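You operate a simulated robot arm through the tools that you are given. There is no shell and no other tool.

You run a simulated two-armed robot. Do the job below in one go: nothing can be reset, and whatever is moved stays where it is left.

TASK
Rub the haze off the steel disc with the brown-knob block and paste.
Fine: put the block back and shut the dish lid. Set down upright: brown-knob block. Where these are worked on the way, their far stop is far enough and under half their travel is too little: dish lid. What is to be rubbed or washed off counts as gone when no trace of it is left.

The check looks at the end state, three seconds after you hand in, the way a careful person would. Anything else that was tipped, shoved, dropped, spilled or broken makes it a failure. A push-on lid holds only when it is set on centred and level and pressed home; a screw cap is set on level and turned clockwise until tight.

THE ROBOT
Two 7-joint arms with fingered hands on one trunk that stands fixed in place. Base frame: the origin is at the foot of the trunk, x ahead of it, y to its left, z up. Lengths are in m, angles in degrees, forces in N, time in s.
The left shoulder is at [0.2, 0.135, 0.97], the right one opposite. Each reaches about 0.885 m from its shoulder. Payload 4 kg a hand.
Tool frame (each hand has its own): the origin (TCP) lies between the finger pads and is the grasp point; the fingertips stand 0.025 m ahead of it; z points along the fingers, y is the line along which they close. The gripper opens to 0.088 m; its body begins 0.029 m behind the TCP. The gripper is a hand of 4 fingers: y runs from the thumb to the fingers, the wrist lies at [-0.013, -0.106, -0.174] in the tool frame, and closing takes about 1.5 s.
Orientation is told as [roll, pitch, yaw] about the base's x, y, z axes, in that order, counted from this pose: with the fingers straight down and the wrist toward the robot, the tool's x, y and z point along [0, 1, 0], [1, 0, 0] and [0, 0, -1] of the base frame.

THE INTERFACE
- The arms move only by the tool jog_arm. It takes "left_commands", "right_commands" or both (then of equal length, played together; a hand with none holds still); each is a list of rows, each a list of 6 numbers: the shift along the tool's x, y, z in units of 25 mm (1.0 is 25 mm), then the turn, a rotation vector about the tool's x, y, z in units of 6 degrees (1.0 is 6 degrees). In form: [[tx, ty, tz, rx, ry, rz], ...]. A call has 1 to 20 rows; each row shifts and turns the commanded pose from where the row before left it, along the tool's axes as they then stand. "left_hand" and "right_hand" are, for a hand that has rows, the opening, from 0 (shut) to 1 (fully open), set as the call begins (left out, the last holds). A call with a number of a shift or a turn outside -1 to 1 is refused whole. Each row takes 0.2 s and may step no farther than 0.05 m and 8.6 degrees from the row before; otherwise, or with a gripper value out of range, the whole call is refused. A pose out of reach is approached as far as the arm can. The call stops where the force on the tool passes 40 N (or 10 N more than at its start, if that is more) or the arm is blocked; 0.2 s more then pass. The fingers move at their own pace (about 0.153 m/s each) and stop on an object; they squeeze with about 32 N. The grip force told is the motor's: it shows also when the fingers shut on nothing. Time passes only in rows, and 0.2 s behind the last, so rows that do not move let the fingers close. The reply holds the time, the measured pose of the TCP, the force on the tool along the base axes, the opening and the grip force, in the units named above and with some noise, with the torque about the TCP (base axes, N m) and any sound that the robot's microphone picked up.
- Cameras (640 x 400 px; columns grow to the right, rows downward): "scene" is now at [0.1376, -0.002, 1.5669]; the picture's right is [-0.04, -1.00, 0.00], its down [-0.77, 0.03, -0.63] and it looks along [0.63, -0.02, -0.77] (base axes); focal length 366 px, centre (320, 200). "left" rides on the left gripper at [-0.064, -0.083, -0.098] in its tool frame; the picture's right is [-0.62, -0.37, 0.69], its down [0.71, -0.63, 0.30] and it looks along [0.32, 0.68, 0.65] (tool axes); focal length 265 px, centre (320, 200). "right" rides on the right gripper at [0.064, -0.083, -0.098] in its tool frame; the picture's right is [-0.62, 0.37, -0.69], its down [-0.71, -0.63, 0.30] and it looks along [-0.32, 0.68, 0.65] (tool axes); focal length 265 px, centre (320, 200). There is no depth. A picture from a camera that has moved, and an enlarged one, comes with that camera's place and axes in the base frame and with its lens.
- grab_frame(camera): a new picture of that camera. It takes no simulated time.
- move_column(by): slides the trunk up (or, below 0, down) by that many m; the arms and the scene camera ride with it, the base frame stays. It gives what a move gives, with no picture.
- preshape(shape, hand): the hand has 4 fingers and takes this shape, open, in about a second: jaw (thumb against the fingers, like two jaws); tri (thumb and two fingers); tip (a fingertip pinch); poke (one finger out to press); point (the index stretched); flat (the hand flat); cup (the hand cupped); fist (a fist). The gripper value then closes the fingers along that shape, each until it touches; the sizes above hold for jaw. It gives what a move gives, with no picture.
- aim_head(pan, tilt): turns the head with the scene camera to pan (to the left, within 97 degrees either way) and tilt (down, from -29 to 69), counted from straight ahead of the robot. It gives what a move gives.
- close_up(camera, box): a new picture of the part [left, top, right, bottom] of that camera's present view, enlarged. It takes no simulated time.
- job_done(): hands the job in; it is judged then, once.

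Nothing tells you positions but the pictures and the camera data. Unless the task says otherwise, let go and move clear before handing in.

The tools are called after ">>>" as name(argument=value, ...) on one line, values as JSON. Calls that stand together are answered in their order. jog_arm: Moves the arms, as the interface text tells. Its arguments: {"type":"object","properties":{"left_commands":{"type":"array"},"left_hand":{"type":"number"},"right_commands":{"type":"array"},"right_hand":{"type":"number"}},"required":[]} The other tools are called the same way: move_column (by) moves the trunk up or down; preshape (shape, hand) gives the hand a shape; aim_head (pan, tilt) turns the head that bears the scene camera; grab_frame (camera) takes a picture; close_up (camera, box) takes an enlarged picture of a part of a camera's view; job_done () hands the job in.

At the start:

```text
time_s: 0.0
left_tool_pos: [0.5279, 0.1622, 1.1451]
left_ee_rot: [-0.1, -0.1, 0.0]
left_force: [0.9, -0.3, 0.4]
left_ft_torque: [0.0, -0.03, 0.02]
left_finger_gap: 0.0876
left_grip_force: 0.0
left_shape: jaw
right_tool_pos: [0.4889, -0.2663, 1.1326]
right_ee_rot: [-0.1, 0.0, -0.1]
right_force: [0.2, -0.4, 0.4]
right_ft_torque: [0.01, -0.02, -0.02]
right_finger_gap: 0.0875
right_grip_force: 0.1
right_shape: jaw
trunk travel left (down, up): [-0.575, 0.195]
head pan, tilt (commanded): [-2.1, 50.6]
```

scene: 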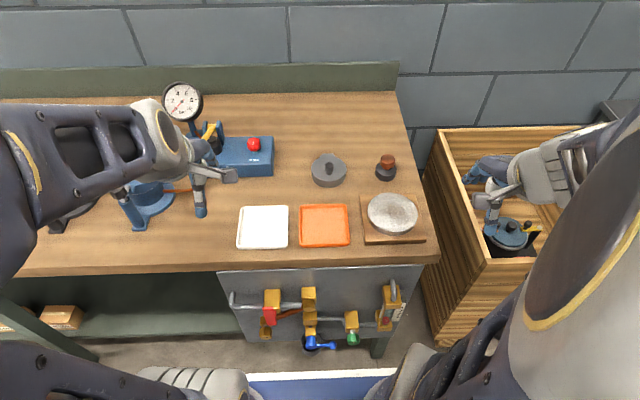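
right: 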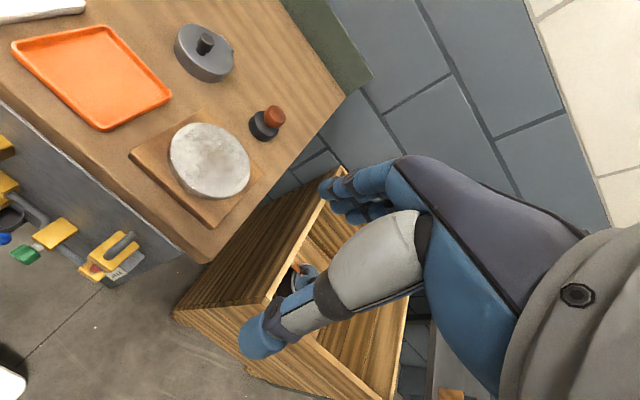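
left: 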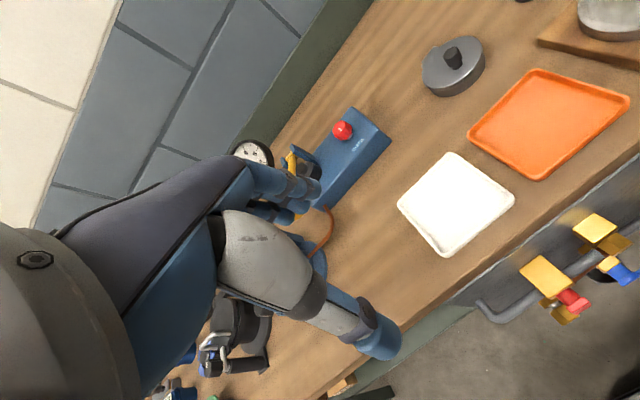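

I see a bench with a hazy steel disc on a wooden board at the right, a small brown-knob block behind it, and a grey dish with a knobbed lid to its left. I'll look more closely before I move anything.

>>> close_up(camera="scene", box=[280, 130, 440, 250])

>>> close_up(camera="right", box=[120, 0, 320, 240])

>>> close_up(camera="left", box=[390, 0, 640, 180])

```text
3.33 times, centred on (360, 190) of scene
camera zoom: at [0.1376, -0.002, 1.5669], right [-0.04, -1.0, 0.0], down [-0.77, 0.03, -0.63], along [0.63, -0.02, -0.77], focal length 1221 px, centre (187, 233)
```

zoom: 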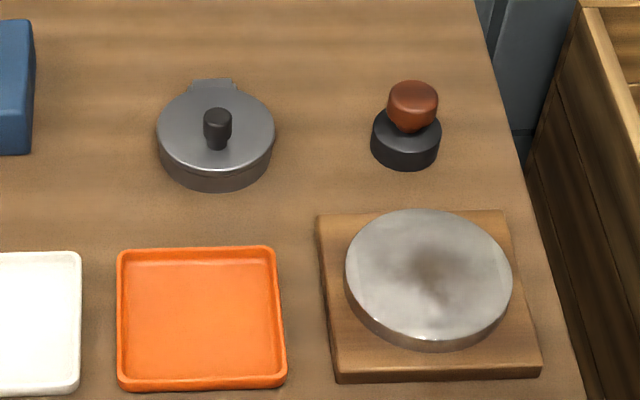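

```text
1.67 times, centred on (220, 120) of right
camera zoom: at [0.4054, -0.2013, 1.2305], right [0.37, -0.62, 0.69], down [-0.63, -0.71, -0.3], along [0.68, -0.32, -0.65], focal length 442 px, centre (487, 333)
```

zoom: 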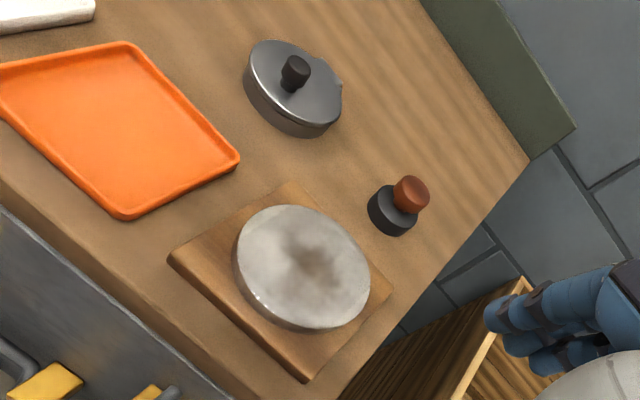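

```text
2.22 times, centred on (515, 90) of left
camera zoom: at [0.4451, 0.0987, 1.2429], right [-0.37, -0.62, -0.69], down [-0.63, 0.71, -0.3], along [0.68, 0.32, -0.65], focal length 590 px, centre (-113, 444)
```

zoom: 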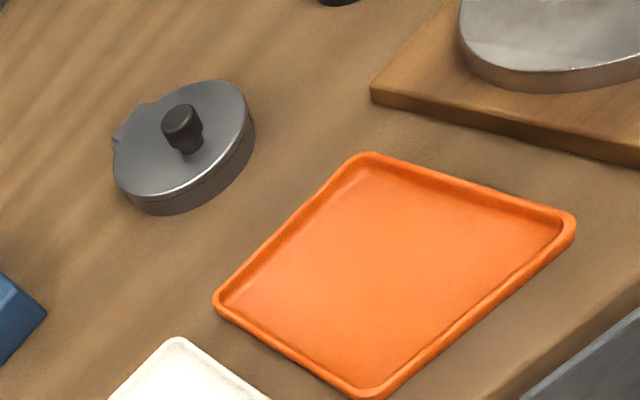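

The block's brown knob comes out near [0.79, -0.20, 0.91] and the lid knob near [0.775, -0.05, 0.92], with the lid hinged on its far side. I'll bring the right hand in above the bench for a closer look.

>>> jog_arm(right_commands=[[0.29, 0.93, 0.2, 0, 0, 0], [0.29, 0.93, 0.2, 0, 0, 0], [0.29, 0.93, 0.2, 0, 0, 0], [0.29, 0.93, 0.2, 0, 0, 0], [0.29, 0.93, 0.2, 0, 0, 0], [0.29, 0.93, 0.2, 0, 0, 0], [0.29, 0.93, 0.2, 0, 0, 0], [0.29, 0.93, 0.2, 0, 0, 0], [0, 0, 0, 0, 0, 0]], right_hand=1)

>>> grab_frame(camera="right")

>>> grab_frame(camera="scene")

```text
time_s: 2.0
left_tool_pos: [0.5283, 0.1627, 1.1447]
left_ee_rot: [0.0, 0.1, -0.1]
left_force: [-0.5, 1.0, -0.2]
left_ft_torque: [0.01, 0.0, 0.01]
left_finger_gap: 0.0878
left_grip_force: 0.1
left_shape: jaw
right_tool_pos: [0.6744, -0.2104, 1.0945]
right_ee_rot: [0.1, 0.0, 0.1]
right_force: [0.3, 0.1, -0.2]
right_ft_torque: [0.0, 0.01, 0.01]
right_finger_gap: 0.0875
right_grip_force: 0.1
right_shape: jaw
trunk travel left (down, up): [-0.575, 0.195]
head pan, tilt (commanded): [-2.1, 50.6]
```

```text
taken
camera right: at [0.5913, -0.1452, 1.1916], right [0.37, -0.62, 0.69], down [-0.63, -0.71, -0.3], along [0.68, -0.32, -0.65], focal length 265 px, centre (320, 200)
```

right: 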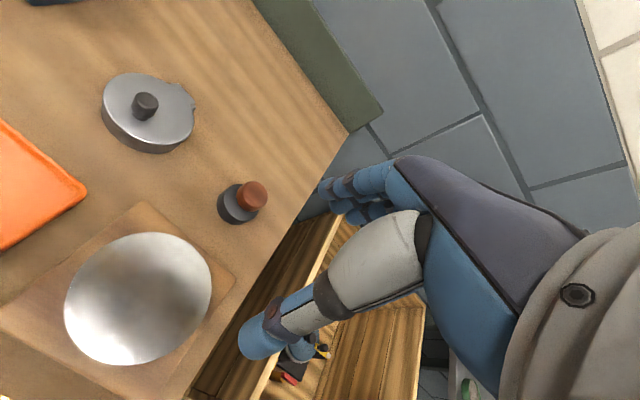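

```text
taken
camera scene: at [0.1375, -0.002, 1.5669], right [-0.04, -1.0, 0.0], down [-0.77, 0.03, -0.63], along [0.63, -0.02, -0.77], focal length 366 px, centre (320, 200)
```

scene: 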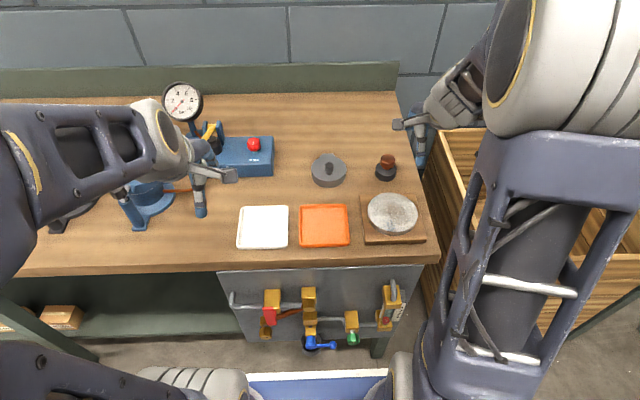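

>>> close_up(camera="right", box=[80, 50, 320, 230])

>>> close_up(camera="right", box=[0, 190, 260, 385])

>>> close_up(camera="scene", box=[350, 180, 440, 250])

```text
2.22 times, centred on (200, 140) of right
camera zoom: at [0.5913, -0.1452, 1.1916], right [0.37, -0.62, 0.69], down [-0.63, -0.71, -0.3], along [0.68, -0.32, -0.65], focal length 590 px, centre (587, 333)
```

zoom: 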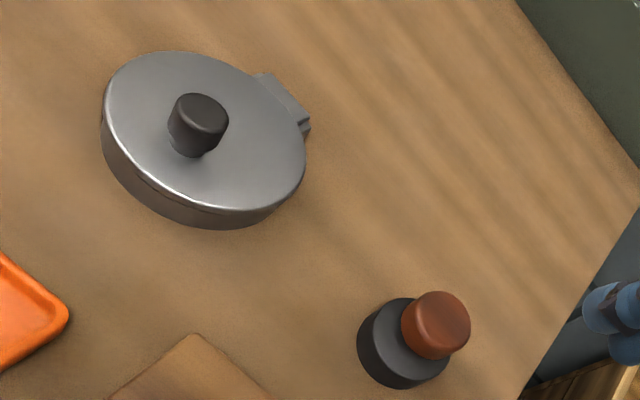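

```text
2.05 times, centred on (130, 288) of right
camera zoom: at [0.5913, -0.1452, 1.1916], right [0.37, -0.62, 0.69], down [-0.63, -0.71, -0.3], along [0.68, -0.32, -0.65], focal length 544 px, centre (710, 20)
```

zoom: 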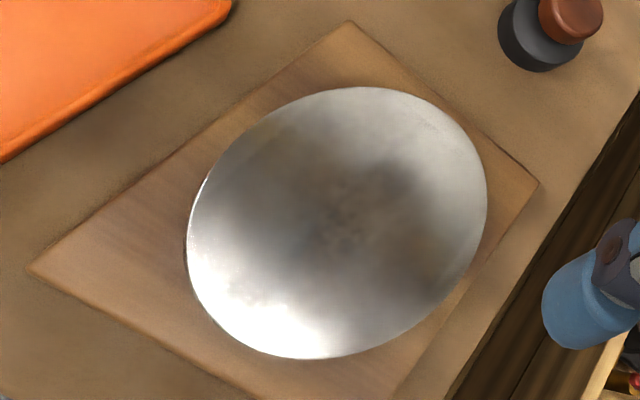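

```text
5.71 times, centred on (395, 215) of scene
camera zoom: at [0.1375, -0.002, 1.5669], right [-0.04, -1.0, 0.0], down [-0.77, 0.03, -0.63], along [0.63, -0.02, -0.77], focal length 2094 px, centre (-109, 114)
```

zoom: 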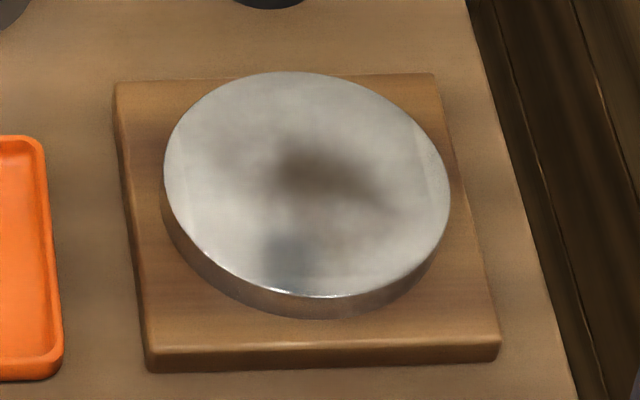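

The bench top looks to be at about z 0.865, the lid knob at [0.782, -0.048, 0.905] set forward of the lid centre, and the hinge near x 0.846. I'll turn the left hand so its fingers close along the hinge axis and try its fingertip pinch for opening the lid.

>>> jog_arm(left_commands=[[0, 0, 0, 0, 0, 1], [0, 0, 0, 0, 0, 1], [0, 0, 0, 0, 0, 1], [0, 0, 0, 0, 0, 1], [0, 0, 0, 0, 0, 1], [0, 0, 0, 0, 0, 1], [0, 0, 0, 0, 0, 1], [0, 0, 0, 0, 0, 1], [0, 0, 0, 0, 0, 1], [0, 0, 0, 0, 0, 1], [0, 0, 0, 0, 0, 1], [0, 0, 0, 0, 0, 1], [0, 0, 0, 0, 0, 1], [0, 0, 0, 0, 0, 1], [0, 0, 0, 0, 0, 1]])

>>> preshape(shape="tip", hand="left")

>>> grab_frame(camera="left")

>>> grab_frame(camera="scene")

```text
time_s: 5.2
left_tool_pos: [0.5282, 0.1632, 1.1453]
left_ee_rot: [-0.1, 0.0, -90.1]
left_force: [0.1, 0.3, -0.4]
left_ft_torque: [-0.01, 0.0, 0.01]
left_finger_gap: 0.0876
left_grip_force: 0.1
left_shape: jaw
right_tool_pos: [0.6749, -0.2106, 1.0946]
right_ee_rot: [0.0, 0.0, 0.1]
right_force: [-0.9, -1.1, 0.5]
right_ft_torque: [0.04, 0.0, -0.03]
right_finger_gap: 0.0874
right_grip_force: 0.0
right_shape: jaw
trunk travel left (down, up): [-0.575, 0.195]
head pan, tilt (commanded): [-2.1, 50.6]
```

```text
time_s: 6.1
left_tool_pos: [0.5286, 0.1635, 1.1441]
left_ee_rot: [0.0, 0.1, -89.9]
left_force: [-0.6, -0.2, 0.5]
left_ft_torque: [0.01, 0.02, 0.0]
left_finger_gap: 0.0875
left_grip_force: 0.1
left_shape: tip
right_tool_pos: [0.6743, -0.2116, 1.094]
right_ee_rot: [0.0, 0.0, 0.0]
right_force: [0.2, 0.5, 0.7]
right_ft_torque: [0.0, 0.01, -0.03]
right_finger_gap: 0.0875
right_grip_force: 0.1
right_shape: jaw
trunk travel left (down, up): [-0.575, 0.195]
head pan, tilt (commanded): [-2.1, 50.6]
```

```text
taken
camera left: at [0.464, 0.2467, 1.2431], right [-0.62, 0.37, -0.69], down [0.71, 0.63, -0.3], along [0.32, -0.68, -0.65], focal length 265 px, centre (320, 200)
```

left: 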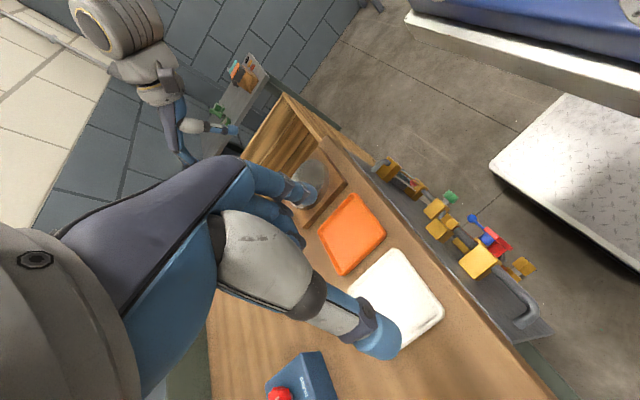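

```text
taken
camera scene: at [0.1376, -0.002, 1.5669], right [-0.04, -1.0, 0.0], down [-0.77, 0.03, -0.63], along [0.63, -0.02, -0.77], focal length 366 px, centre (320, 200)
```

scene: 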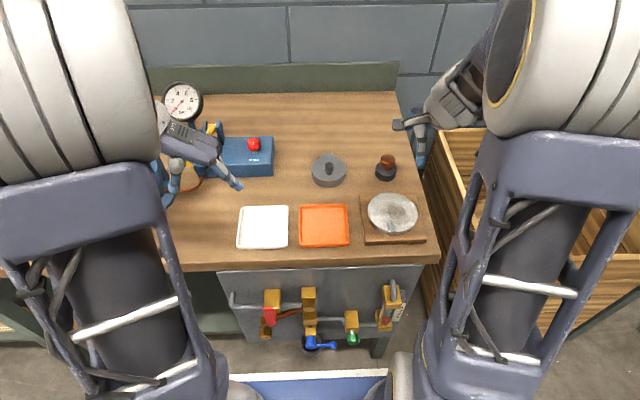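

>>> jog_arm(left_commands=[[0.847, 0.704, 0.3, 0, 0, 0], [0.847, 0.704, 0.3, 0, 0, 0], [0.847, 0.704, 0.3, 0, 0, 0], [0.847, 0.704, 0.3, 0, 0, 0], [0.847, 0.704, 0.3, 0, 0, 0], [0.847, 0.704, 0.3, 0, 0, 0], [0.847, 0.704, 0.3, 0, 0, 0], [0.847, 0.704, 0.3, 0, 0, 0], [0.847, 0.704, 0.3, 0, 0, 0], [0.847, 0.704, 0.3, 0, 0, 0], [0.847, 0.704, 0.3, 0, 0, 0], [0.847, 0.704, 0.3, 0, 0, 0], [0, 0, 0, 0, 0, 0], [0, 0, 0, 0, 0, 0], [0, 0, 0, 0, 0, 0]], left_hand=0.5)

>>> grab_frame(camera="left")

>>> grab_frame(camera="scene")

>>> grab_frame(camera="right")

```text
time_s: 9.3
left_tool_pos: [0.7828, -0.0508, 1.0545]
left_ee_rot: [0.1, 0.0, -90.0]
left_force: [0.0, -0.3, -0.3]
left_ft_torque: [0.01, -0.01, 0.04]
left_finger_gap: 0.0445
left_grip_force: 0.0
left_shape: tip
right_tool_pos: [0.6743, -0.2109, 1.0945]
right_ee_rot: [0.0, -0.1, 0.0]
right_force: [-0.3, 0.1, 0.4]
right_ft_torque: [0.02, -0.01, 0.01]
right_finger_gap: 0.0874
right_grip_force: 0.0
right_shape: jaw
trunk travel left (down, up): [-0.575, 0.195]
head pan, tilt (commanded): [-2.1, 50.6]
```

```text
taken
camera left: at [0.7188, 0.0332, 1.1531], right [-0.62, 0.37, -0.69], down [0.71, 0.63, -0.3], along [0.32, -0.68, -0.65], focal length 265 px, centre (320, 200)
```

left: 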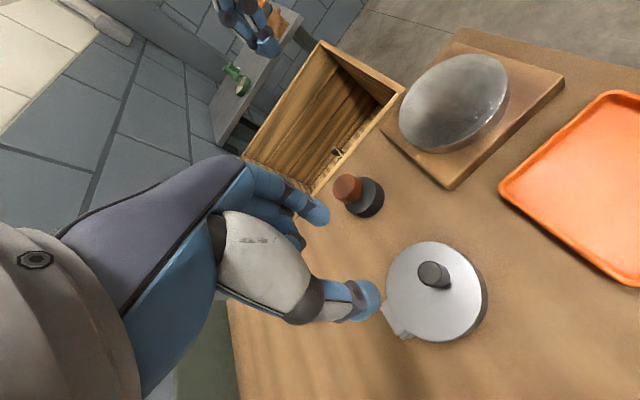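

```text
taken
camera scene: at [0.1377, -0.002, 1.5669], right [-0.04, -1.0, 0.0], down [-0.77, 0.03, -0.63], along [0.63, -0.02, -0.77], focal length 366 px, centre (320, 200)
```

scene: 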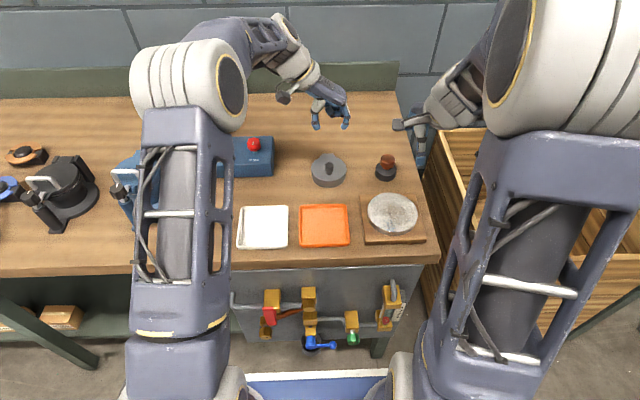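

```text
taken
camera right: at [0.5911, -0.1454, 1.1917], right [0.37, -0.62, 0.69], down [-0.63, -0.71, -0.3], along [0.68, -0.32, -0.65], focal length 265 px, centre (320, 200)
```

right: 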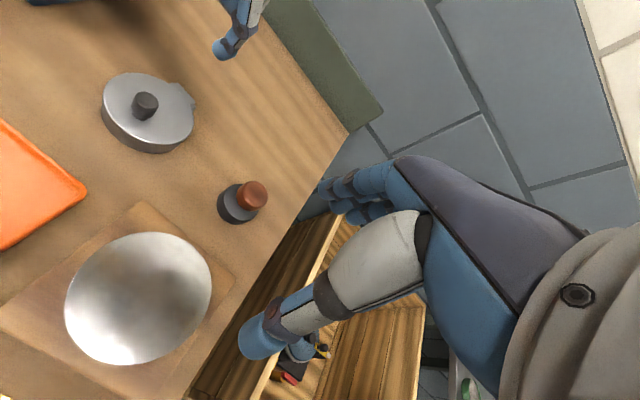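

The left hand is above the lid knob, and its camera puts the knob at about [0.780, -0.050]. I'll go down to just above the knob and check the alignment.

>>> jog_arm(left_commands=[[0, 0, 0.8, 0, 0, 0], [0, 0, 0.8, 0, 0, 0], [0, 0, 0.8, 0, 0, 0], [-0.08, 0, 0.8, 0, 0, 0], [0, 0, 0.6, 0, 0, 0], [0, 0, 0, 0, 0, 0]], left_hand=0.5)

>>> grab_frame(camera="left")

>>> close_up(camera="scene", box=[280, 100, 400, 200])

>>> close_up(camera="right", box=[60, 0, 300, 180])

```text
time_s: 10.7
left_tool_pos: [0.7791, -0.0479, 0.9601]
left_ee_rot: [0.0, 0.1, -89.9]
left_force: [-0.8, -0.4, 0.6]
left_ft_torque: [-0.01, 0.01, -0.01]
left_finger_gap: 0.0443
left_grip_force: 0.0
left_shape: tip
right_tool_pos: [0.6741, -0.2105, 1.0947]
right_ee_rot: [0.0, -0.1, 0.0]
right_force: [0.5, -0.3, 0.1]
right_ft_torque: [0.02, -0.01, 0.01]
right_finger_gap: 0.0877
right_grip_force: 0.1
right_shape: jaw
trunk travel left (down, up): [-0.575, 0.195]
head pan, tilt (commanded): [-2.1, 50.6]
```

```text
taken
camera left: at [0.7156, 0.035, 1.058], right [-0.62, 0.37, -0.69], down [0.71, 0.63, -0.3], along [0.32, -0.68, -0.65], focal length 265 px, centre (320, 200)
```

left: 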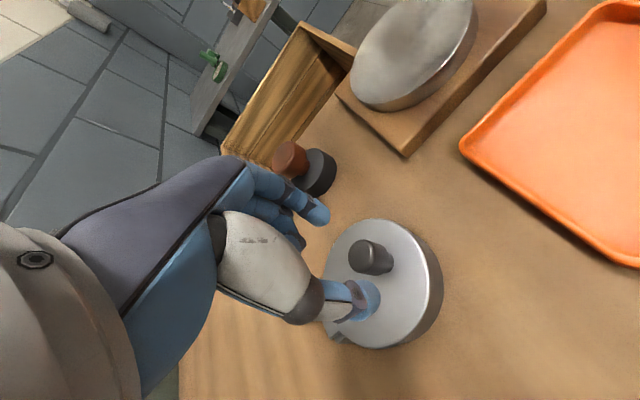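

```text
4.00 times, centred on (340, 150) of scene
camera zoom: at [0.1376, -0.002, 1.5669], right [-0.04, -1.0, 0.0], down [-0.77, 0.03, -0.63], along [0.63, -0.02, -0.77], focal length 1466 px, centre (240, 400)
```

zoom: 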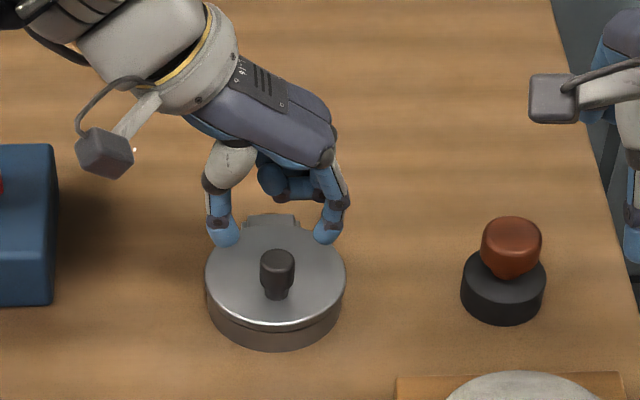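

```text
2.22 times, centred on (180, 90) of right
camera zoom: at [0.5911, -0.1454, 1.1917], right [0.37, -0.62, 0.69], down [-0.63, -0.71, -0.3], along [0.68, -0.32, -0.65], focal length 590 px, centre (631, 444)
```

zoom: 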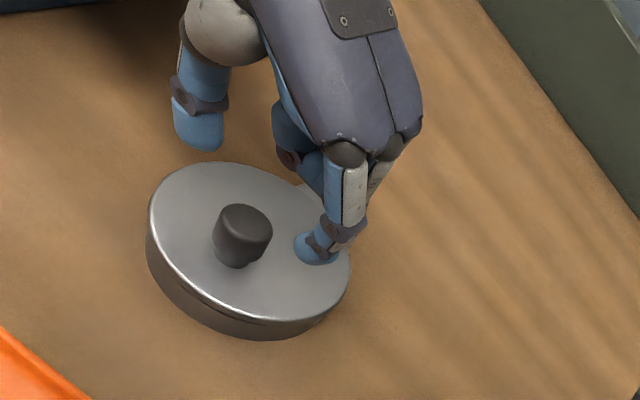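

>>> jog_arm(left_commands=[[0, 0, 0.6, 0, 0, 0], [0, 0, 0.6, 0, 0, 0], [0, 0, 0.5, 0, 0, 0], [0, 0, 0, 0, 0, 0]], left_hand=0.5)

>>> close_up(camera="scene", box=[280, 120, 400, 200])

>>> close_up(camera="right", box=[60, 0, 300, 180])

>>> close_up(camera="left", box=[240, 160, 480, 340])

```text
time_s: 11.7
left_tool_pos: [0.7802, -0.0481, 0.9174]
left_ee_rot: [0.0, 0.0, -90.0]
left_force: [0.2, 0.2, -0.1]
left_ft_torque: [-0.02, 0.01, 0.0]
left_finger_gap: 0.0442
left_grip_force: 0.0
left_shape: tip
right_tool_pos: [0.6745, -0.2103, 1.0949]
right_ee_rot: [0.0, 0.0, 0.1]
right_force: [-0.3, 0.2, -0.3]
right_ft_torque: [0.01, -0.04, -0.01]
right_finger_gap: 0.0877
right_grip_force: 0.1
right_shape: jaw
trunk travel left (down, up): [-0.575, 0.195]
head pan, tilt (commanded): [-2.1, 50.6]
```

```text
5.00 times, centred on (340, 160) of scene
camera zoom: at [0.1376, -0.002, 1.5669], right [-0.04, -1.0, 0.0], down [-0.77, 0.03, -0.63], along [0.63, -0.02, -0.77], focal length 1832 px, centre (220, 400)
```

zoom: 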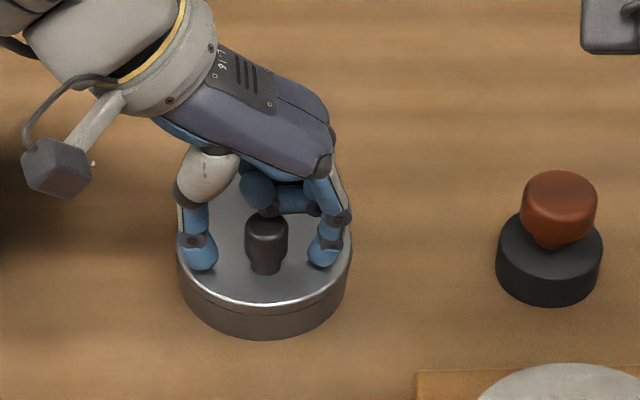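

```text
2.22 times, centred on (180, 90) of right
camera zoom: at [0.5911, -0.1454, 1.1917], right [0.37, -0.62, 0.69], down [-0.63, -0.71, -0.3], along [0.68, -0.32, -0.65], focal length 590 px, centre (631, 444)
```

zoom: 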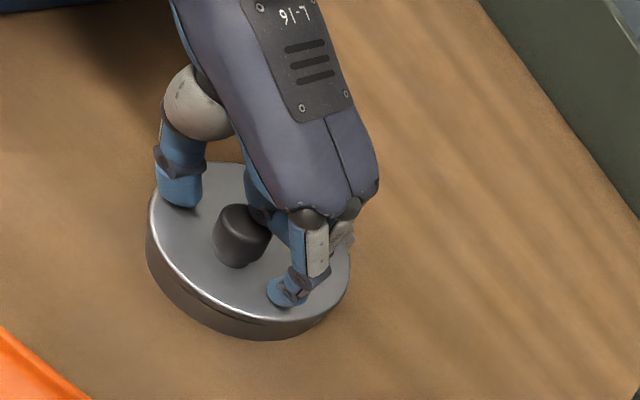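

```text
2.22 times, centred on (360, 250) of left
camera zoom: at [0.7162, 0.0353, 1.0147], right [-0.62, 0.37, -0.69], down [0.71, 0.63, -0.3], along [0.32, -0.68, -0.65], focal length 590 px, centre (231, 89)
```

zoom: 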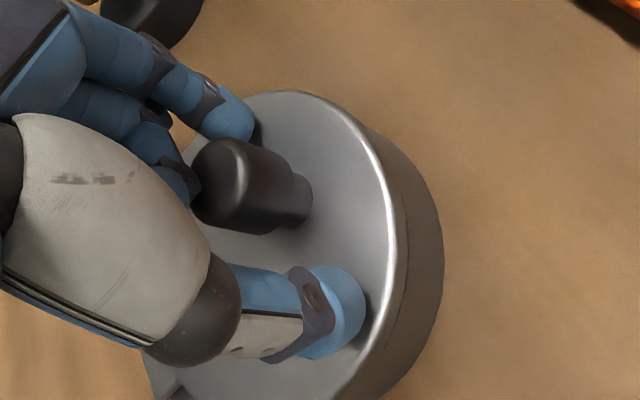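

Fingertips straddle the lid knob. Closing the pinch on it.

>>> jog_arm(left_commands=[[0, 0, 0, 0, 0, 0], [0, 0, 0, 0, 0, 0], [0, 0, 0, 0, 0, 0], [0, 0, 0, 0, 0, 0], [0, 0, 0, 0, 0, 0], [0, 0, 0, 0, 0, 0], [0, 0, 0, 0, 0, 0], [0, 0, 0, 0, 0, 0]], left_hand=0)

>>> close_up(camera="scene", box=[280, 120, 400, 200])

>>> close_up(camera="left", box=[240, 160, 480, 340])

```text
time_s: 13.5
left_tool_pos: [0.7817, -0.0481, 0.9169]
left_ee_rot: [0.0, -0.1, -90.0]
left_force: [1.9, -0.1, -1.6]
left_ft_torque: [-0.08, 0.01, 0.03]
left_finger_gap: 0.0161
left_grip_force: 32.4
left_shape: tip
right_tool_pos: [0.6745, -0.2102, 1.0945]
right_ee_rot: [-0.1, 0.1, 0.0]
right_force: [-0.3, -0.7, 0.4]
right_ft_torque: [0.02, 0.0, -0.02]
right_finger_gap: 0.0873
right_grip_force: 0.1
right_shape: jaw
trunk travel left (down, up): [-0.575, 0.195]
head pan, tilt (commanded): [-2.1, 50.6]
```

```text
5.00 times, centred on (340, 160) of scene
camera zoom: at [0.1378, -0.002, 1.5669], right [-0.04, -1.0, 0.0], down [-0.77, 0.03, -0.63], along [0.63, -0.02, -0.77], focal length 1832 px, centre (220, 400)
```

zoom: 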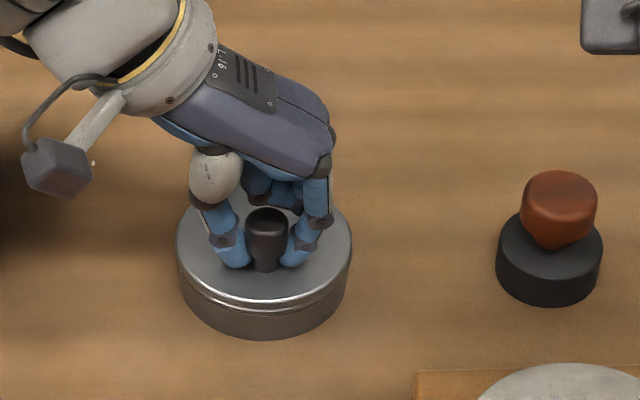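

```text
2.22 times, centred on (360, 250) of left
camera zoom: at [0.7163, 0.0353, 1.0148], right [-0.62, 0.37, -0.69], down [0.71, 0.63, -0.3], along [0.32, -0.68, -0.65], focal length 590 px, centre (231, 89)
```

zoom: 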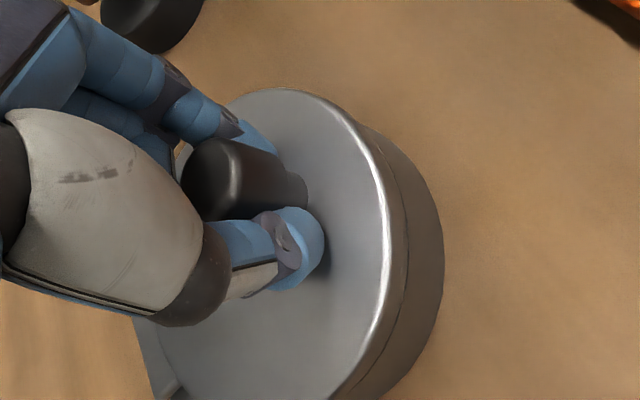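

The pinch has the knob by its neck with 32 N. I'll swing the lid up about its hinge, turning the hand along with it, and try the first 24° before going further.

>>> jog_arm(left_commands=[[0.169, 0, -0.264, 0, -1, 0], [0.169, 0, -0.264, 0, -1, 0], [0.169, 0, -0.264, 0, -1, 0], [0.169, 0, -0.264, 0, -1, 0]], left_hand=0)

>>> close_up(camera="scene", box=[280, 110, 400, 200])

>>> close_up(camera="right", box=[60, 0, 300, 180])

```text
time_s: 14.5
left_tool_pos: [0.7949, -0.0472, 0.9395]
left_ee_rot: [-24.0, 0.1, -89.9]
left_force: [9.7, -4.8, -5.9]
left_ft_torque: [-0.22, -0.21, 0.22]
left_finger_gap: 0.0161
left_grip_force: 32.2
left_shape: tip
left hand out of reach, approached as far as the arm can: row 4
right_tool_pos: [0.675, -0.2101, 1.0944]
right_ee_rot: [0.0, 0.0, 0.1]
right_force: [0.1, -0.4, -0.2]
right_ft_torque: [0.01, -0.06, -0.03]
right_finger_gap: 0.0875
right_grip_force: 0.1
right_shape: jaw
trunk travel left (down, up): [-0.575, 0.195]
head pan, tilt (commanded): [-2.1, 50.6]
```

```text
4.44 times, centred on (340, 155) of scene
camera zoom: at [0.1382, -0.0021, 1.5668], right [-0.04, -1.0, 0.0], down [-0.77, 0.03, -0.63], along [0.63, -0.02, -0.77], focal length 1628 px, centre (231, 400)
```

zoom: 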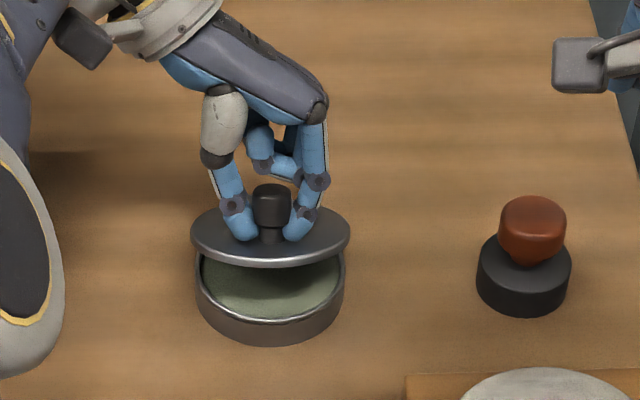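

```text
2.22 times, centred on (180, 90) of right
camera zoom: at [0.5916, -0.1455, 1.1913], right [0.37, -0.62, 0.69], down [-0.63, -0.71, -0.3], along [0.68, -0.32, -0.65], focal length 590 px, centre (631, 444)
```

zoom: 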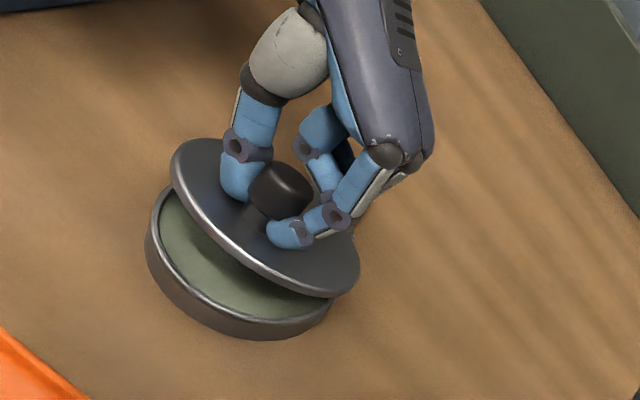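

The lid has opened about 24° and shows greenish paste inside. The wrist has reached its turn limit, so I'll carry on along the arc without turning the hand and let the knob pivot in the pinch.

>>> jog_arm(left_commands=[[0.1, 0, -0.265, 0, 0, 0], [0.1, 0, -0.265, 0, 0, 0], [0.15, 0, -0.236, 0, 0, 0], [0.15, 0, -0.236, 0, 0, 0]], left_hand=0)

>>> close_up(camera="scene", box=[280, 110, 400, 200])

>>> close_up(camera="right", box=[60, 0, 300, 180])

```text
time_s: 15.5
left_tool_pos: [0.7962, -0.0429, 0.9596]
left_ee_rot: [-24.2, 0.0, -90.2]
left_force: [-7.8, 4.0, 8.3]
left_ft_torque: [0.05, 0.23, -0.02]
left_finger_gap: 0.0121
left_grip_force: 32.1
left_shape: tip
left hand out of reach, approached as far as the arm can: row 1, 2, 3, 4
right_tool_pos: [0.6742, -0.2094, 1.0947]
right_ee_rot: [0.0, 0.0, 0.0]
right_force: [0.3, -0.2, -0.4]
right_ft_torque: [0.01, -0.02, 0.05]
right_finger_gap: 0.0874
right_grip_force: 0.0
right_shape: jaw
trunk travel left (down, up): [-0.575, 0.195]
head pan, tilt (commanded): [-2.1, 50.6]
```

```text
4.44 times, centred on (340, 155) of scene
camera zoom: at [0.137, -0.0017, 1.5676], right [-0.04, -1.0, 0.0], down [-0.77, 0.03, -0.63], along [0.63, -0.02, -0.77], focal length 1628 px, centre (231, 400)
```

zoom: 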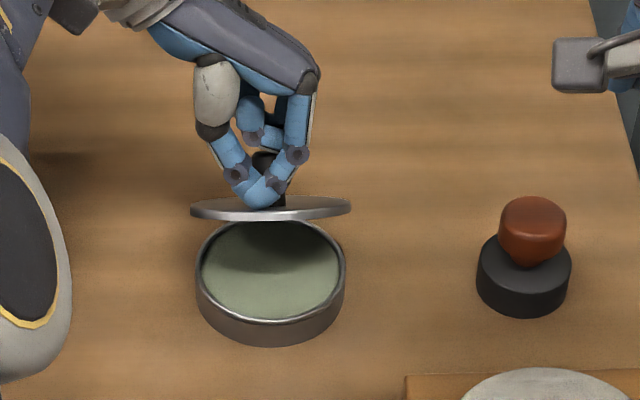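

```text
2.22 times, centred on (180, 90) of right
camera zoom: at [0.5906, -0.1451, 1.1925], right [0.37, -0.62, 0.69], down [-0.63, -0.71, -0.3], along [0.68, -0.32, -0.65], focal length 590 px, centre (631, 444)
```

zoom: 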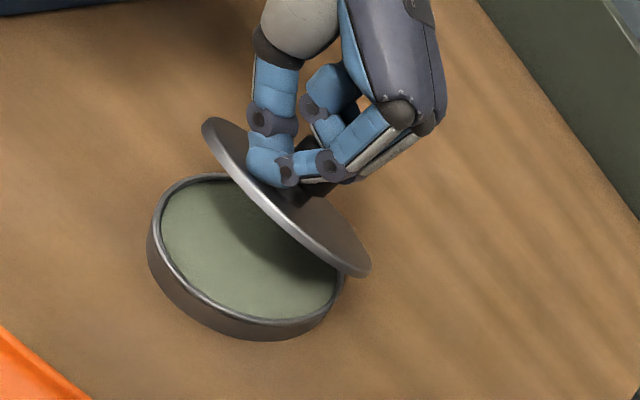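

The lid is now about 45° open, but with the hand tilted the arm can't follow any further in x. I'll turn the hand back toward vertical so it regains reach, which should keep pushing the knob up the arc.

>>> jog_arm(left_commands=[[0, 0, 0, 0, 0.7, 0], [0, 0, 0, 0, 0.7, 0], [0, 0, 0, 0, 0.7, 0]], left_hand=0)

>>> close_up(camera="scene", box=[280, 110, 400, 200])

>>> close_up(camera="right", box=[60, 0, 300, 180])

```text
time_s: 16.3
left_tool_pos: [0.7948, -0.043, 0.9565]
left_ee_rot: [-11.5, 0.0, -90.2]
left_force: [-19.8, 7.7, 17.5]
left_ft_torque: [0.2, 0.42, 0.03]
left_finger_gap: 0.0124
left_grip_force: 31.6
left_shape: tip
right_tool_pos: [0.6737, -0.2105, 1.0948]
right_ee_rot: [0.0, -0.1, 0.0]
right_force: [0.0, 0.2, 0.5]
right_ft_torque: [0.01, 0.06, -0.01]
right_finger_gap: 0.0878
right_grip_force: 0.0
right_shape: jaw
trunk travel left (down, up): [-0.575, 0.195]
head pan, tilt (commanded): [-2.1, 50.6]
```

```text
4.44 times, centred on (340, 155) of scene
camera zoom: at [0.1364, -0.0016, 1.5672], right [-0.04, -1.0, 0.0], down [-0.77, 0.03, -0.64], along [0.63, -0.02, -0.77], focal length 1628 px, centre (231, 400)
```

zoom: 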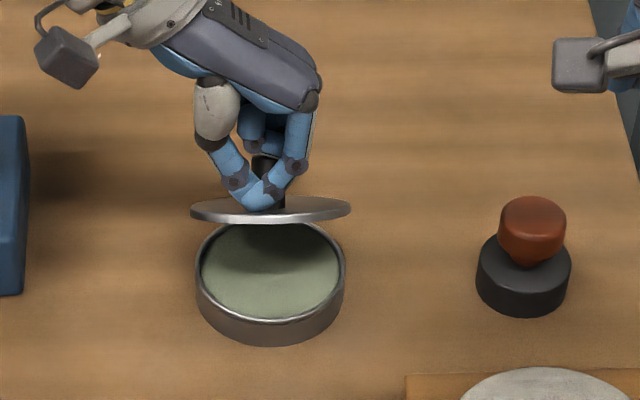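

```text
2.22 times, centred on (180, 90) of right
camera zoom: at [0.5902, -0.1452, 1.1923], right [0.37, -0.62, 0.69], down [-0.63, -0.71, -0.3], along [0.68, -0.33, -0.65], focal length 590 px, centre (631, 444)
```

zoom: 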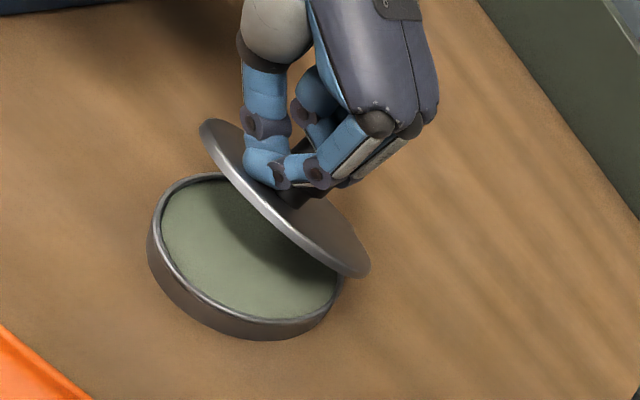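

>>> jog_arm(left_commands=[[-0.05, 0, -0.3, 0, 0, 0], [-0.05, 0, -0.3, 0, 0, 0]], left_hand=0)

>>> close_up(camera="scene", box=[280, 110, 400, 200])

>>> close_up(camera="right", box=[60, 0, 300, 180])

```text
time_s: 16.9
left_tool_pos: [0.7979, -0.0424, 0.9704]
left_ee_rot: [-11.4, 0.0, -90.0]
left_force: [-0.5, -1.1, 1.3]
left_ft_torque: [0.0, 0.05, -0.01]
left_finger_gap: 0.0111
left_grip_force: 31.3
left_shape: tip
right_tool_pos: [0.6752, -0.2106, 1.0941]
right_ee_rot: [-0.1, 0.0, 0.0]
right_force: [0.9, -0.6, 0.0]
right_ft_torque: [-0.01, 0.01, 0.04]
right_finger_gap: 0.0875
right_grip_force: 0.1
right_shape: jaw
trunk travel left (down, up): [-0.575, 0.195]
head pan, tilt (commanded): [-2.1, 50.6]
```

```text
4.44 times, centred on (340, 155) of scene
camera zoom: at [0.1379, -0.002, 1.5668], right [-0.04, -1.0, 0.0], down [-0.77, 0.03, -0.63], along [0.63, -0.02, -0.77], focal length 1628 px, centre (231, 400)
```

zoom: 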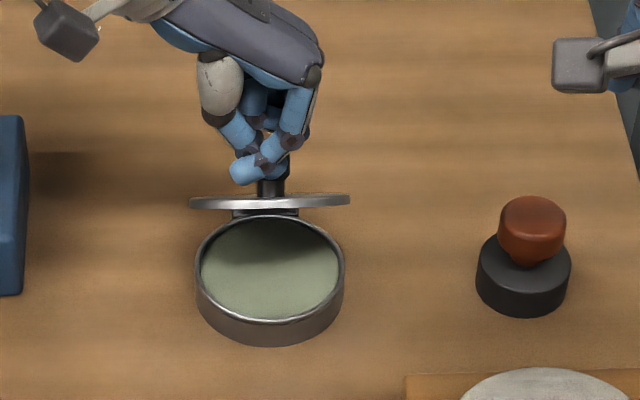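

```text
2.22 times, centred on (180, 90) of right
camera zoom: at [0.5913, -0.1455, 1.1915], right [0.37, -0.62, 0.69], down [-0.63, -0.71, -0.3], along [0.68, -0.32, -0.65], focal length 590 px, centre (631, 444)
```

zoom: 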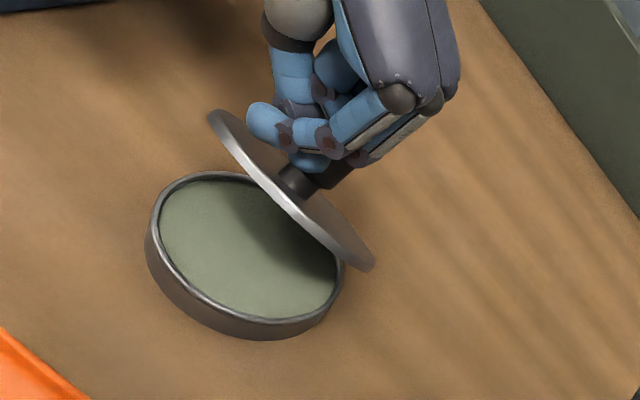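

The pinch slipped off, but the lid stays at about 50° on its own with almost no force on the hand, so the hinge has friction. I'll push the knob away from the robot with the closed fingers to open the lid further.

>>> jog_arm(left_commands=[[0.4, 0, -0.08, 0, 0, 0], [0.4, 0, -0.08, 0, 0, 0], [0.4, 0, -0.08, 0, 0, 0]], left_hand=0)

>>> close_up(camera="scene", box=[280, 110, 400, 200])

>>> close_up(camera="right", box=[60, 0, 300, 180])

```text
time_s: 17.7
left_tool_pos: [0.8269, -0.0461, 0.9721]
left_ee_rot: [-11.3, -0.3, -90.2]
left_force: [-6.6, -5.9, 27.0]
left_ft_torque: [-0.23, -0.01, -0.2]
left_finger_gap: 0.0134
left_grip_force: 33.0
left_shape: tip
right_tool_pos: [0.6738, -0.2097, 1.0956]
right_ee_rot: [0.0, 0.0, 0.0]
right_force: [-0.1, -1.5, 0.0]
right_ft_torque: [0.01, -0.03, -0.01]
right_finger_gap: 0.0877
right_grip_force: 0.1
right_shape: jaw
trunk travel left (down, up): [-0.575, 0.195]
head pan, tilt (commanded): [-2.1, 50.6]
```

```text
4.44 times, centred on (340, 155) of scene
camera zoom: at [0.1366, -0.0023, 1.5673], right [-0.04, -1.0, 0.0], down [-0.77, 0.03, -0.64], along [0.63, -0.02, -0.77], focal length 1628 px, centre (231, 400)
```

zoom: 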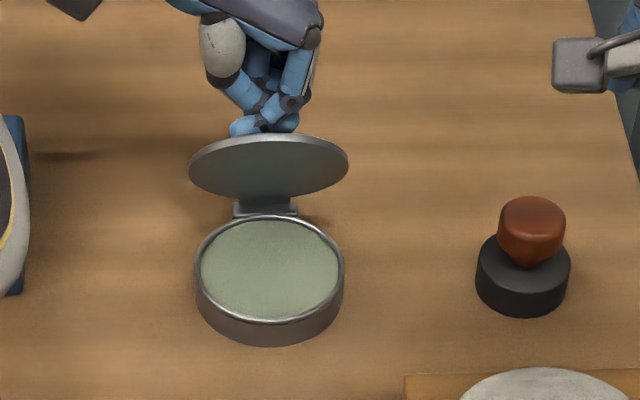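

```text
2.22 times, centred on (180, 90) of right
camera zoom: at [0.5904, -0.1457, 1.1923], right [0.37, -0.62, 0.69], down [-0.63, -0.71, -0.3], along [0.68, -0.32, -0.65], focal length 590 px, centre (631, 444)
```

zoom: 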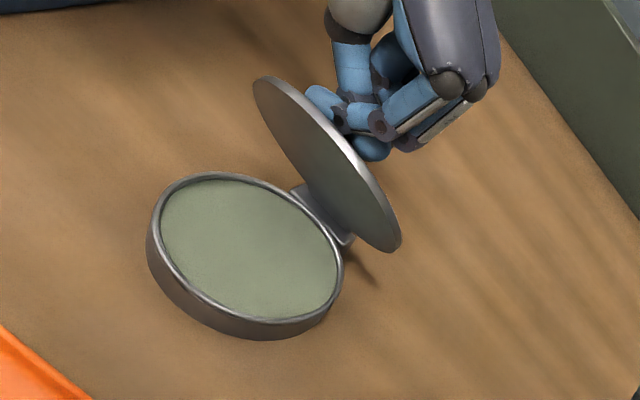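

>>> jog_arm(left_commands=[[0, 0, -0.4, 0, 0, 0], [0, 0, -0.6, 0, 0, 0], [0, 0, -0.6, 0, 0, 0]], left_hand=0)

>>> close_up(camera="scene", box=[280, 90, 400, 200])

>>> close_up(camera="right", box=[60, 0, 300, 180])

```text
time_s: 18.5
left_tool_pos: [0.8313, -0.042, 1.0071]
left_ee_rot: [-11.5, 0.1, -90.1]
left_force: [-0.3, 0.3, -0.4]
left_ft_torque: [-0.04, 0.05, 0.01]
left_finger_gap: 0.0103
left_grip_force: 32.1
left_shape: tip
left hand out of reach, approached as far as the arm can: row 3
right_tool_pos: [0.6741, -0.2107, 1.0943]
right_ee_rot: [0.0, -0.1, 0.0]
right_force: [-0.3, -1.1, 0.1]
right_ft_torque: [-0.03, -0.02, 0.0]
right_finger_gap: 0.0876
right_grip_force: 0.1
right_shape: jaw
trunk travel left (down, up): [-0.575, 0.195]
head pan, tilt (commanded): [-2.1, 50.6]
```

```text
3.64 times, centred on (340, 145) of scene
camera zoom: at [0.1378, -0.002, 1.5668], right [-0.04, -1.0, 0.0], down [-0.77, 0.03, -0.63], along [0.63, -0.02, -0.77], focal length 1332 px, centre (247, 400)
```

zoom: 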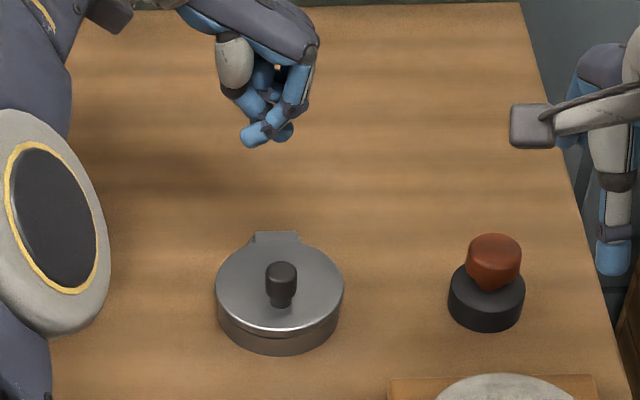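

```text
2.22 times, centred on (180, 90) of right
camera zoom: at [0.5913, -0.1454, 1.1915], right [0.37, -0.62, 0.69], down [-0.63, -0.71, -0.3], along [0.68, -0.32, -0.65], focal length 590 px, centre (631, 444)
```

zoom: 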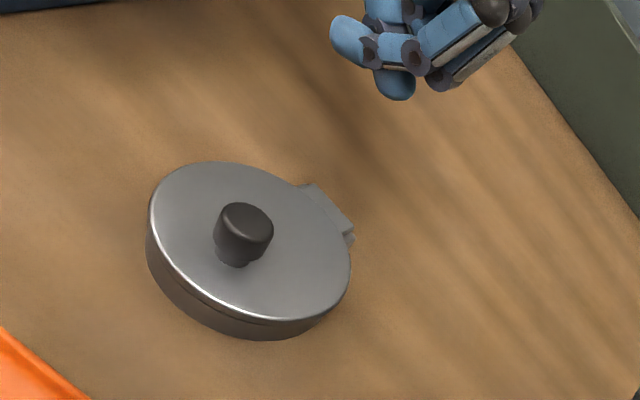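

The lid falls shut under gravity, so I have to swing it past vertical to its stop. I'll raise the trunk to give the wrist more turning room and test how far the left hand can tilt in free air.

>>> move_column(by=0.15)

>>> jog_arm(left_commands=[[0, 0, 0.8, 0, -0.9, 0], [0, 0, 0.8, 0, -0.9, 0], [0, 0, 0.8, 0, -0.9, 0], [0, 0, 0.8, 0, -0.9, 0], [0, 0, 0, 0, -0.9, 0], [0, 0, 0, 0, -0.9, 0], [0, 0, 0, 0, 0, 0]], left_hand=0.5)

```text
time_s: 20.2
left_tool_pos: [0.8294, -0.0419, 1.1568]
left_ee_rot: [-11.4, 0.0, -90.0]
left_force: [0.9, -0.4, -0.1]
left_ft_torque: [-0.02, 0.01, -0.02]
left_finger_gap: 0.0105
left_grip_force: 32.5
left_shape: tip
right_tool_pos: [0.6734, -0.2099, 1.2443]
right_ee_rot: [0.1, -0.1, -0.1]
right_force: [-0.4, -0.3, 0.6]
right_ft_torque: [0.0, 0.0, 0.0]
right_finger_gap: 0.0878
right_grip_force: 0.0
right_shape: jaw
trunk travel left (down, up): [-0.725, 0.045]
head pan, tilt (commanded): [-2.1, 50.6]
```

```text
time_s: 21.9
left_tool_pos: [0.7492, -0.0318, 1.0899]
left_ee_rot: [-43.9, -0.1, -90.0]
left_force: [-0.1, -0.1, 0.1]
left_ft_torque: [-0.03, 0.01, 0.03]
left_finger_gap: 0.0434
left_grip_force: 0.0
left_shape: tip
left hand out of reach, approached as far as the arm can: row 1, 2, 3, 4, 5, 6
right_tool_pos: [0.6749, -0.2117, 1.2449]
right_ee_rot: [0.0, 0.0, 0.0]
right_force: [-0.5, -0.4, 0.5]
right_ft_torque: [0.02, 0.02, 0.0]
right_finger_gap: 0.0876
right_grip_force: 0.1
right_shape: jaw
trunk travel left (down, up): [-0.725, 0.045]
head pan, tilt (commanded): [-2.1, 50.6]
```

The limit is wrist distance from the shoulder, about 0.68 m, so a vertical hand reaches further than a tilted one. I'll straighten the left hand, go back above the knob, and redo the lift with translation only.

>>> jog_arm(left_commands=[[0, 0, 0, 0, 0.915, 0], [0, 0, 0, 0, 0.915, 0], [0, 0, 0, 0, 0.915, 0], [0, 0, 0, 0, 0.915, 0], [0, 0, 0, 0, 0.915, 0], [0, 0, 0, 0, 0.915, 0], [0, 0, 0, 0, 0.915, 0], [0, 0, 0, 0, 0.915, 0], [0.2, 0.1, 0.8, 0, 0, 0], [0.2, 0.1, 0.8, 0, 0, 0], [0.2, 0.1, 0.8, 0, 0, 0], [0.2, 0.1, 0.8, 0, 0, 0], [0.2, 0.1, 0.8, 0, 0, 0], [0.2, 0.1, 0.8, 0, 0, 0], [0, 0, 0, 0, 0, 0]], left_hand=0.5)

>>> grab_frame(camera="left")

>>> grab_frame(camera="scene")

```text
time_s: 25.1
left_tool_pos: [0.7794, -0.0466, 0.9708]
left_ee_rot: [0.1, 0.0, -90.0]
left_force: [1.4, -0.3, -0.5]
left_ft_torque: [-0.01, 0.01, -0.03]
left_finger_gap: 0.0435
left_grip_force: 0.1
left_shape: tip
right_tool_pos: [0.6738, -0.21, 1.2441]
right_ee_rot: [0.0, 0.0, 0.1]
right_force: [0.2, 0.5, 0.0]
right_ft_torque: [0.0, 0.02, 0.0]
right_finger_gap: 0.0876
right_grip_force: 0.0
right_shape: jaw
trunk travel left (down, up): [-0.725, 0.045]
head pan, tilt (commanded): [-2.1, 50.6]
```

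```text
taken
camera left: at [0.7149, 0.0373, 1.0691], right [-0.62, 0.37, -0.69], down [0.72, 0.63, -0.3], along [0.33, -0.68, -0.65], focal length 265 px, centre (320, 200)
```

left: 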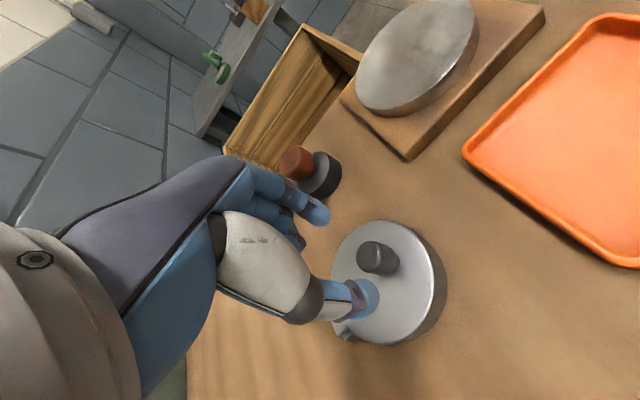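

```text
taken
camera scene: at [0.1377, -0.002, 1.7169], right [-0.04, -1.0, 0.0], down [-0.77, 0.03, -0.63], along [0.63, -0.02, -0.77], focal length 366 px, centre (320, 200)
```

scene: 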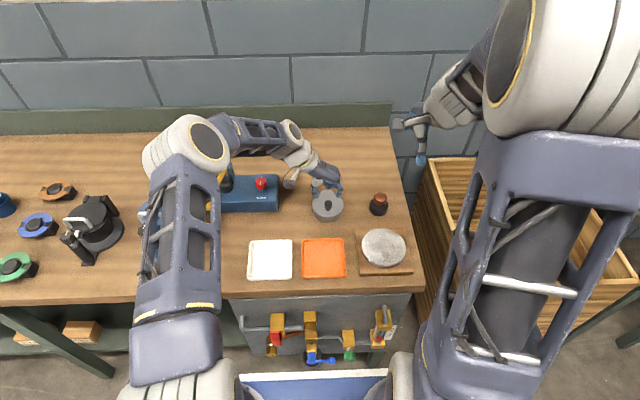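

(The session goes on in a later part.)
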